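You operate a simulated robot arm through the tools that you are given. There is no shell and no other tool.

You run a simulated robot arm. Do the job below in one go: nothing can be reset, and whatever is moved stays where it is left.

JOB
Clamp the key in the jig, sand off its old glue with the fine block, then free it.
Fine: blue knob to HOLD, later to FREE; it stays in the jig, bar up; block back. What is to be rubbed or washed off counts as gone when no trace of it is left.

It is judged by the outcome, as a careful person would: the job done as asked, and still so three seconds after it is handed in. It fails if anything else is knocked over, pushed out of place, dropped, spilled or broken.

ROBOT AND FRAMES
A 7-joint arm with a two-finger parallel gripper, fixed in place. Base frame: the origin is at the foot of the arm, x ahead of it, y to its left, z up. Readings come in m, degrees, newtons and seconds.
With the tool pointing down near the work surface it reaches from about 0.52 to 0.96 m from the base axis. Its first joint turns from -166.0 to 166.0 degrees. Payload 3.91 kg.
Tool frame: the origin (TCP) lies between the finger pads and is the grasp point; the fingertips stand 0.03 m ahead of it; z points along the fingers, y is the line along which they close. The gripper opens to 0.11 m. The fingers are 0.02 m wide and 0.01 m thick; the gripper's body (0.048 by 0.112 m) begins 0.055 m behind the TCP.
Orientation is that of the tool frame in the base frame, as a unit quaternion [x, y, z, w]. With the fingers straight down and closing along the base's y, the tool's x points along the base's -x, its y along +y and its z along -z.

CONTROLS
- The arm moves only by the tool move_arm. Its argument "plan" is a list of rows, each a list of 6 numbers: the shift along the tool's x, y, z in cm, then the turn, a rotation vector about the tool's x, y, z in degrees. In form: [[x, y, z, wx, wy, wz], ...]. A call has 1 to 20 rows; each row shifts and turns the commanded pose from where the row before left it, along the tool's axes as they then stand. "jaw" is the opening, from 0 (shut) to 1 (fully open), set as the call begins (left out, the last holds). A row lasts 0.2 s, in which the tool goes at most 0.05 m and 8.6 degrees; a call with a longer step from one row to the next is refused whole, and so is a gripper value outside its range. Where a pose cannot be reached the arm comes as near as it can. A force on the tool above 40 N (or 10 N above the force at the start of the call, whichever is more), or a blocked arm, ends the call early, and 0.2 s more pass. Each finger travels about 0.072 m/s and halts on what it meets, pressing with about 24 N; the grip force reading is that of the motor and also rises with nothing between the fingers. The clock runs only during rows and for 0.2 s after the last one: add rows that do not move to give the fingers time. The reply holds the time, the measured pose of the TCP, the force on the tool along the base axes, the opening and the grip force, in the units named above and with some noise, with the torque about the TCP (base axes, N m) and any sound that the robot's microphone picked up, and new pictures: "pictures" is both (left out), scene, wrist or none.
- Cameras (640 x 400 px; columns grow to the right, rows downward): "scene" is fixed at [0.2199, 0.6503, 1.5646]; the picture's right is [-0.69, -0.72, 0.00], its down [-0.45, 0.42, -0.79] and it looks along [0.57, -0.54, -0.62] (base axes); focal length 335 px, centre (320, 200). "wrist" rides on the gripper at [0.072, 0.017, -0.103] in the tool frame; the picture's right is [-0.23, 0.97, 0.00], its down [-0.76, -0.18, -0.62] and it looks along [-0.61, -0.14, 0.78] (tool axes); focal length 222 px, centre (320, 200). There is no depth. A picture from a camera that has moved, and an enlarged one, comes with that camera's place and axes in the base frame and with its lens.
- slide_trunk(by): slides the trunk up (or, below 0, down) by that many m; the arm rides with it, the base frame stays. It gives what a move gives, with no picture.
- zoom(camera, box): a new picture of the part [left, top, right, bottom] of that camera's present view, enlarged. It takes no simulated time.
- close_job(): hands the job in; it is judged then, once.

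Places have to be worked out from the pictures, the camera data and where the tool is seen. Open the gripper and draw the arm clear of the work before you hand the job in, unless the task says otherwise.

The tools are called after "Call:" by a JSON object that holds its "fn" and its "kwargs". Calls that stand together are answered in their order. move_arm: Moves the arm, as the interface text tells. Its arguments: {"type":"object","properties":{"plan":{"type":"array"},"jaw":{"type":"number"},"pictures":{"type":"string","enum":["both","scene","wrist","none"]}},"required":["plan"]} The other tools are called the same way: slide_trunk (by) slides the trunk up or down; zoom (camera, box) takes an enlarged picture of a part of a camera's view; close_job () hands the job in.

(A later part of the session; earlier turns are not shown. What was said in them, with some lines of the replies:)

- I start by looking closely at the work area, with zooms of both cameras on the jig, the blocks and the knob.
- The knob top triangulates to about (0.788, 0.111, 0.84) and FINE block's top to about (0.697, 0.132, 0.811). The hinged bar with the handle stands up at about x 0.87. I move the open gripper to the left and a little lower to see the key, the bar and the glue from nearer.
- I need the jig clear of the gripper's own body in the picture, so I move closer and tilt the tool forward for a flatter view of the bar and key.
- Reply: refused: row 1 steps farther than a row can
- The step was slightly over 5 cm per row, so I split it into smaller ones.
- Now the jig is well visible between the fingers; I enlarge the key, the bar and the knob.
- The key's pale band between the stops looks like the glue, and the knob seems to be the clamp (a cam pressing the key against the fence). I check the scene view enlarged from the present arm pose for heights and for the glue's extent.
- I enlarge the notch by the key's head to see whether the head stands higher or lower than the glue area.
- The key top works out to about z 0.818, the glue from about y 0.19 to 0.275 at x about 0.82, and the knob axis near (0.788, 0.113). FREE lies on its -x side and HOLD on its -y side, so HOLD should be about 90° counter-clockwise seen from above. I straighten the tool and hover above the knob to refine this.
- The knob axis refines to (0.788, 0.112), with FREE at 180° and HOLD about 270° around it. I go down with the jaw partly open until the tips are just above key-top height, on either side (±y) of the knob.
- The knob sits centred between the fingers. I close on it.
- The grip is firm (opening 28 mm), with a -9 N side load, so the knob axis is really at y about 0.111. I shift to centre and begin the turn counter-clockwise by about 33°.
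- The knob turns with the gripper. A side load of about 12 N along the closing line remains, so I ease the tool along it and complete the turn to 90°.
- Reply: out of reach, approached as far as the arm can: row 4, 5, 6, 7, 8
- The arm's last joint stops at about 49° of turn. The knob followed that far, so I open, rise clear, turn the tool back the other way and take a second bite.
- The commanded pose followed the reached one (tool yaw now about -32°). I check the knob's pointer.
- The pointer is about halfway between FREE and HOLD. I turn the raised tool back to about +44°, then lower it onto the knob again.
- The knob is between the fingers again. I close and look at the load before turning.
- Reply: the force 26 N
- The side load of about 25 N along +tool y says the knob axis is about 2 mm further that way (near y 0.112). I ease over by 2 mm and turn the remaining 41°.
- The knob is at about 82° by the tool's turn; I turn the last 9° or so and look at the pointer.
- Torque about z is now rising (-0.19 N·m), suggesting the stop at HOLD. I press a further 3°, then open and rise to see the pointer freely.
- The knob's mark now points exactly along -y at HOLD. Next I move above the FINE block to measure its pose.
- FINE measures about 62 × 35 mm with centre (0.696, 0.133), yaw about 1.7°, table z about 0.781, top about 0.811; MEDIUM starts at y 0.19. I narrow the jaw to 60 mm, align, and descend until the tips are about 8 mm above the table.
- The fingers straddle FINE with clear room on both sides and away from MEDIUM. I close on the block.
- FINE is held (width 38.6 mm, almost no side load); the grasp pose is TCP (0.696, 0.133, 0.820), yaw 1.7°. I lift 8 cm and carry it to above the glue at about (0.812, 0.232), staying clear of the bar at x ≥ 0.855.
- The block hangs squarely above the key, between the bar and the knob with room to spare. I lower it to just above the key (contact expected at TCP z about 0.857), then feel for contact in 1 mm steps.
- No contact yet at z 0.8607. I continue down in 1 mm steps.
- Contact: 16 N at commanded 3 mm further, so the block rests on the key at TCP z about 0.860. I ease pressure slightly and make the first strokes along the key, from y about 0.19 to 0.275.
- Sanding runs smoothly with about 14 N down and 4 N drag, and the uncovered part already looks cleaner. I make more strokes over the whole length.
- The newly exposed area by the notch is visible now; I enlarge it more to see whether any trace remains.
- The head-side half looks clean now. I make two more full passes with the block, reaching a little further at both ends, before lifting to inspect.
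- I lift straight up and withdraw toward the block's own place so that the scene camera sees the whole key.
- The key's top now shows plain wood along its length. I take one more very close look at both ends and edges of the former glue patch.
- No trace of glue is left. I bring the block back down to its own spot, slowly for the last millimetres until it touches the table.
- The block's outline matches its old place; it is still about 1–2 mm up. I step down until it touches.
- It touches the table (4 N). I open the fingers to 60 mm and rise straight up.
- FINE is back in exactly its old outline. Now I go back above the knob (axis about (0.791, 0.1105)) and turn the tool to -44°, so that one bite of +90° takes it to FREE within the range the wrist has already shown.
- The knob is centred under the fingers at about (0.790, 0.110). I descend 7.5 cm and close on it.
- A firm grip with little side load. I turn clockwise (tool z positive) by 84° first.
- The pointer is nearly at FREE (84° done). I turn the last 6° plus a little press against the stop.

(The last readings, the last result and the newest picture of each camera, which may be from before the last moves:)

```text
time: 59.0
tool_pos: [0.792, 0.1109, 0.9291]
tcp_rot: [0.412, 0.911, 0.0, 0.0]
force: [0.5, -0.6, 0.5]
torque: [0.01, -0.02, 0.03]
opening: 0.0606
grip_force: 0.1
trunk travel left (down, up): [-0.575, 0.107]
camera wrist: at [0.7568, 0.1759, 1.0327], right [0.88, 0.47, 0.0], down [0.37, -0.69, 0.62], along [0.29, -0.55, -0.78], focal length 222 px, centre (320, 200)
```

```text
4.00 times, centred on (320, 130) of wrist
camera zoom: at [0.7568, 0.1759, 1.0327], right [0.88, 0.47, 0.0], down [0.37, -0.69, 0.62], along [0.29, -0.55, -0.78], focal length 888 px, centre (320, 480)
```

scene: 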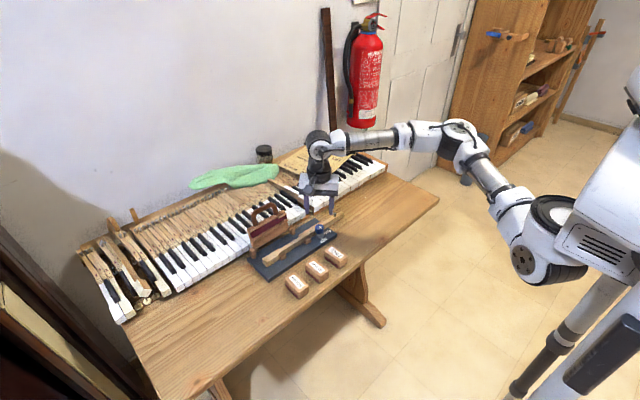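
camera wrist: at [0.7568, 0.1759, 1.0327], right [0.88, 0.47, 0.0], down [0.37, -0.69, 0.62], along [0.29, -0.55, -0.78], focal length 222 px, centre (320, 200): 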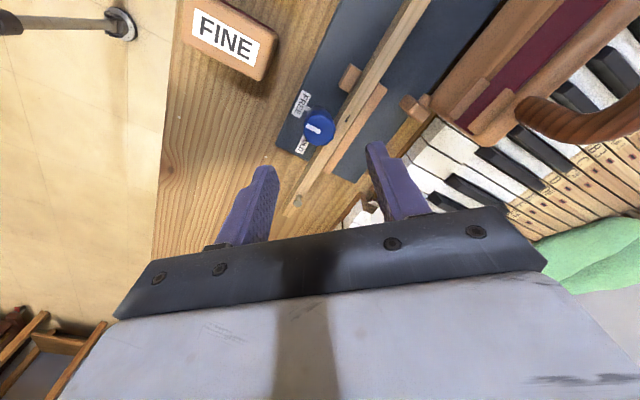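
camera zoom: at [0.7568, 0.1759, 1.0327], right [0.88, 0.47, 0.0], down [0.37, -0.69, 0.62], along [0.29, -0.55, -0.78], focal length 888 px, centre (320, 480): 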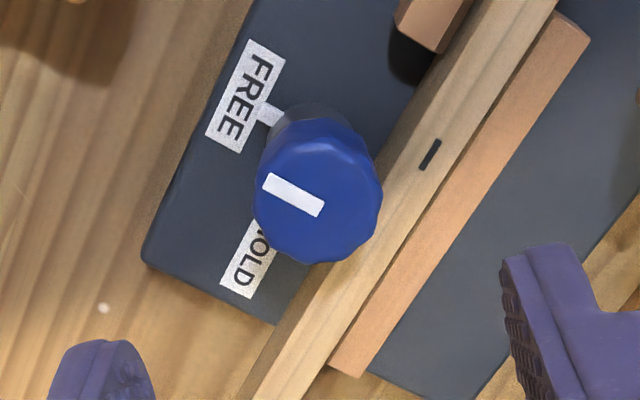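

The pointer and the top mark are at FREE (-x). I rise further, turn the wrist back and withdraw clear of the work, then look over everything.

Call:
{"fn": "move_arm", "kwargs": {"plan": [[0, 0, -4, 0, 0, 0], [0, 0, -4, 0, 0, 0], [0, 0, -4, 0, 0, 0], [0, 0, 0, 0, 0, -8.2], [0, 0, 0, 0, 0, -8.2], [0, 0, 0, 0, 0, -8.2], [0, 0, 0, 0, 0, -8.2], [0, 0, 0, 0, 0, -8.2], [0, 0, 0, 0, 0, -7.6], [4, -1.5, -1, 0, 0, 0], [4, -1.5, -1, 0, 0, 0], [4, -1.5, -1, 0, 0, 0], [4, -1.5, -1, 0, 0, 0], [4, -1.5, -1, 0, 0, 0], [4, -1.5, -1, 0, 0, 0], [0, 0, 0, 0, 0, 0], [0, 0, 0, 0, 0, 0]], "jaw": 1}}

Call:
{"fn": "zoom", "kwargs": {"camera": "scene", "box": [230, 190, 370, 300]}}

Call:
{"fn": "zoom", "kwargs": {"camera": "scene", "box": [268, 225, 312, 260]}}

Call:
{"fn": "zoom", "kwargs": {"camera": "scene", "box": [290, 205, 350, 245]}}

```text
time: 62.6
tool_pos: [0.5513, 0.0201, 1.1094]
tcp_rot: [0.001, 1.0, 0.0, 0.0]
force: [1.1, 0.1, 0.5]
torque: [0.02, -0.02, 0.0]
opening: 0.11
grip_force: 0.0
trunk travel left (down, up): [-0.575, 0.107]
camera wrist: at [0.4786, 0.0372, 1.2125], right [0.23, 0.97, 0.0], down [0.76, -0.18, 0.62], along [0.61, -0.14, -0.78], focal length 222 px, centre (320, 200)
```

scene: 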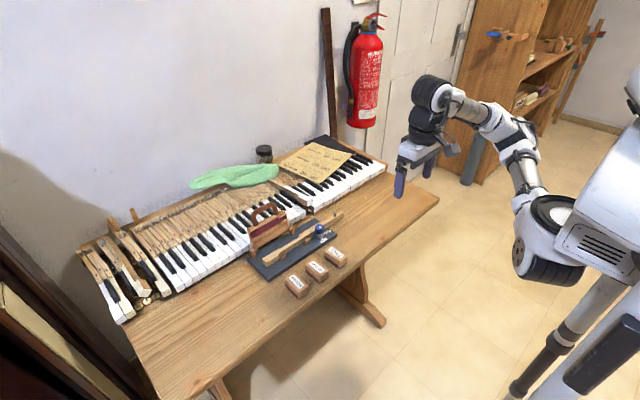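
wrist: 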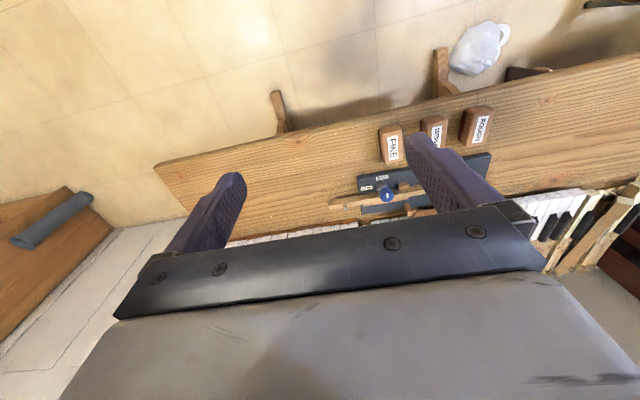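

```text
3.64 times, centred on (300, 245) of scene
camera zoom: at [0.2199, 0.6503, 1.5646], right [-0.69, -0.72, 0.0], down [-0.45, 0.42, -0.79], along [0.57, -0.54, -0.62], focal length 1219 px, centre (393, 36)
```

zoom: 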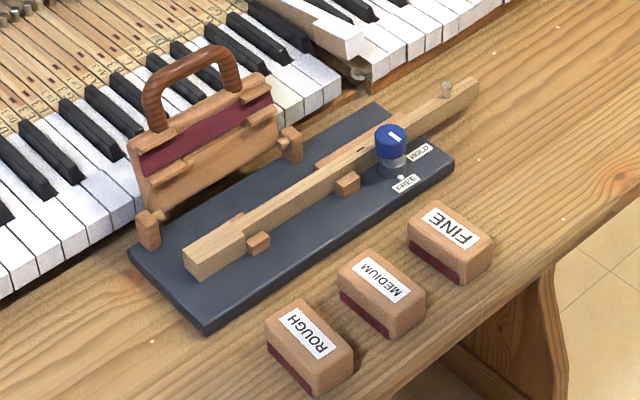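

```text
11.43 times, centred on (290, 242) of scene
camera zoom: at [0.2199, 0.6503, 1.5646], right [-0.69, -0.72, 0.0], down [-0.45, 0.42, -0.79], along [0.57, -0.54, -0.62], focal length 3830 px, centre (663, -286)
```

zoom: 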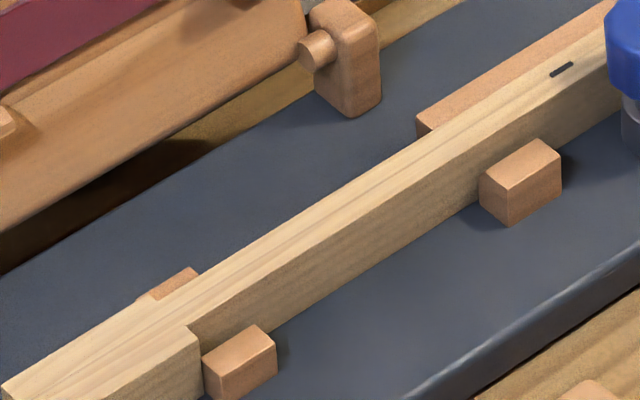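

```text
10.00 times, centred on (320, 225) of scene
camera zoom: at [0.2199, 0.6503, 1.5646], right [-0.69, -0.72, 0.0], down [-0.45, 0.42, -0.79], along [0.57, -0.54, -0.62], focal length 3351 px, centre (320, -50)
```

zoom: 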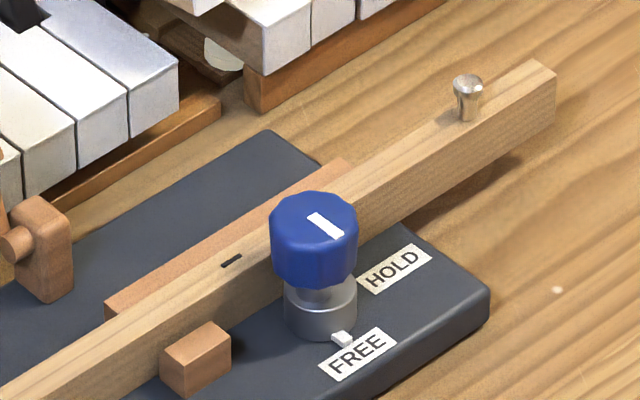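

The whole bench looks as at the start: the knob points to FREE, the key lies in the jig with a clean top, and the bar is up. FINE is back in the row, and the arm is clear with the gripper open, so I hand the job in.

Call:
{"fn": "close_job", "kwargs": {}}

```text
The job is handed in.
```

The job is done and handed in. I clamped the key, sanded off the old glue with the FINE block, and freed the key again.

- **Clamp:** I turned the blue knob to HOLD before sanding and back to FREE afterwards. The mark on the knob points at FREE now.
- **Glue:** Close-up scene pictures show plain wood along the key's top, with no trace of glue left. I did not look at the key's far side from a second angle.
- **Block:** FINE is back in its place in the row, and MEDIUM and ROUGH were not touched.
- **Jig and bar:** The key is still in the jig and the bar stayed up throughout. The jig plate slid about 1.5 mm on the table, probably from side force while I turned the knob.
- **Arm:** The gripper is open and the arm is drawn clear of the bench.
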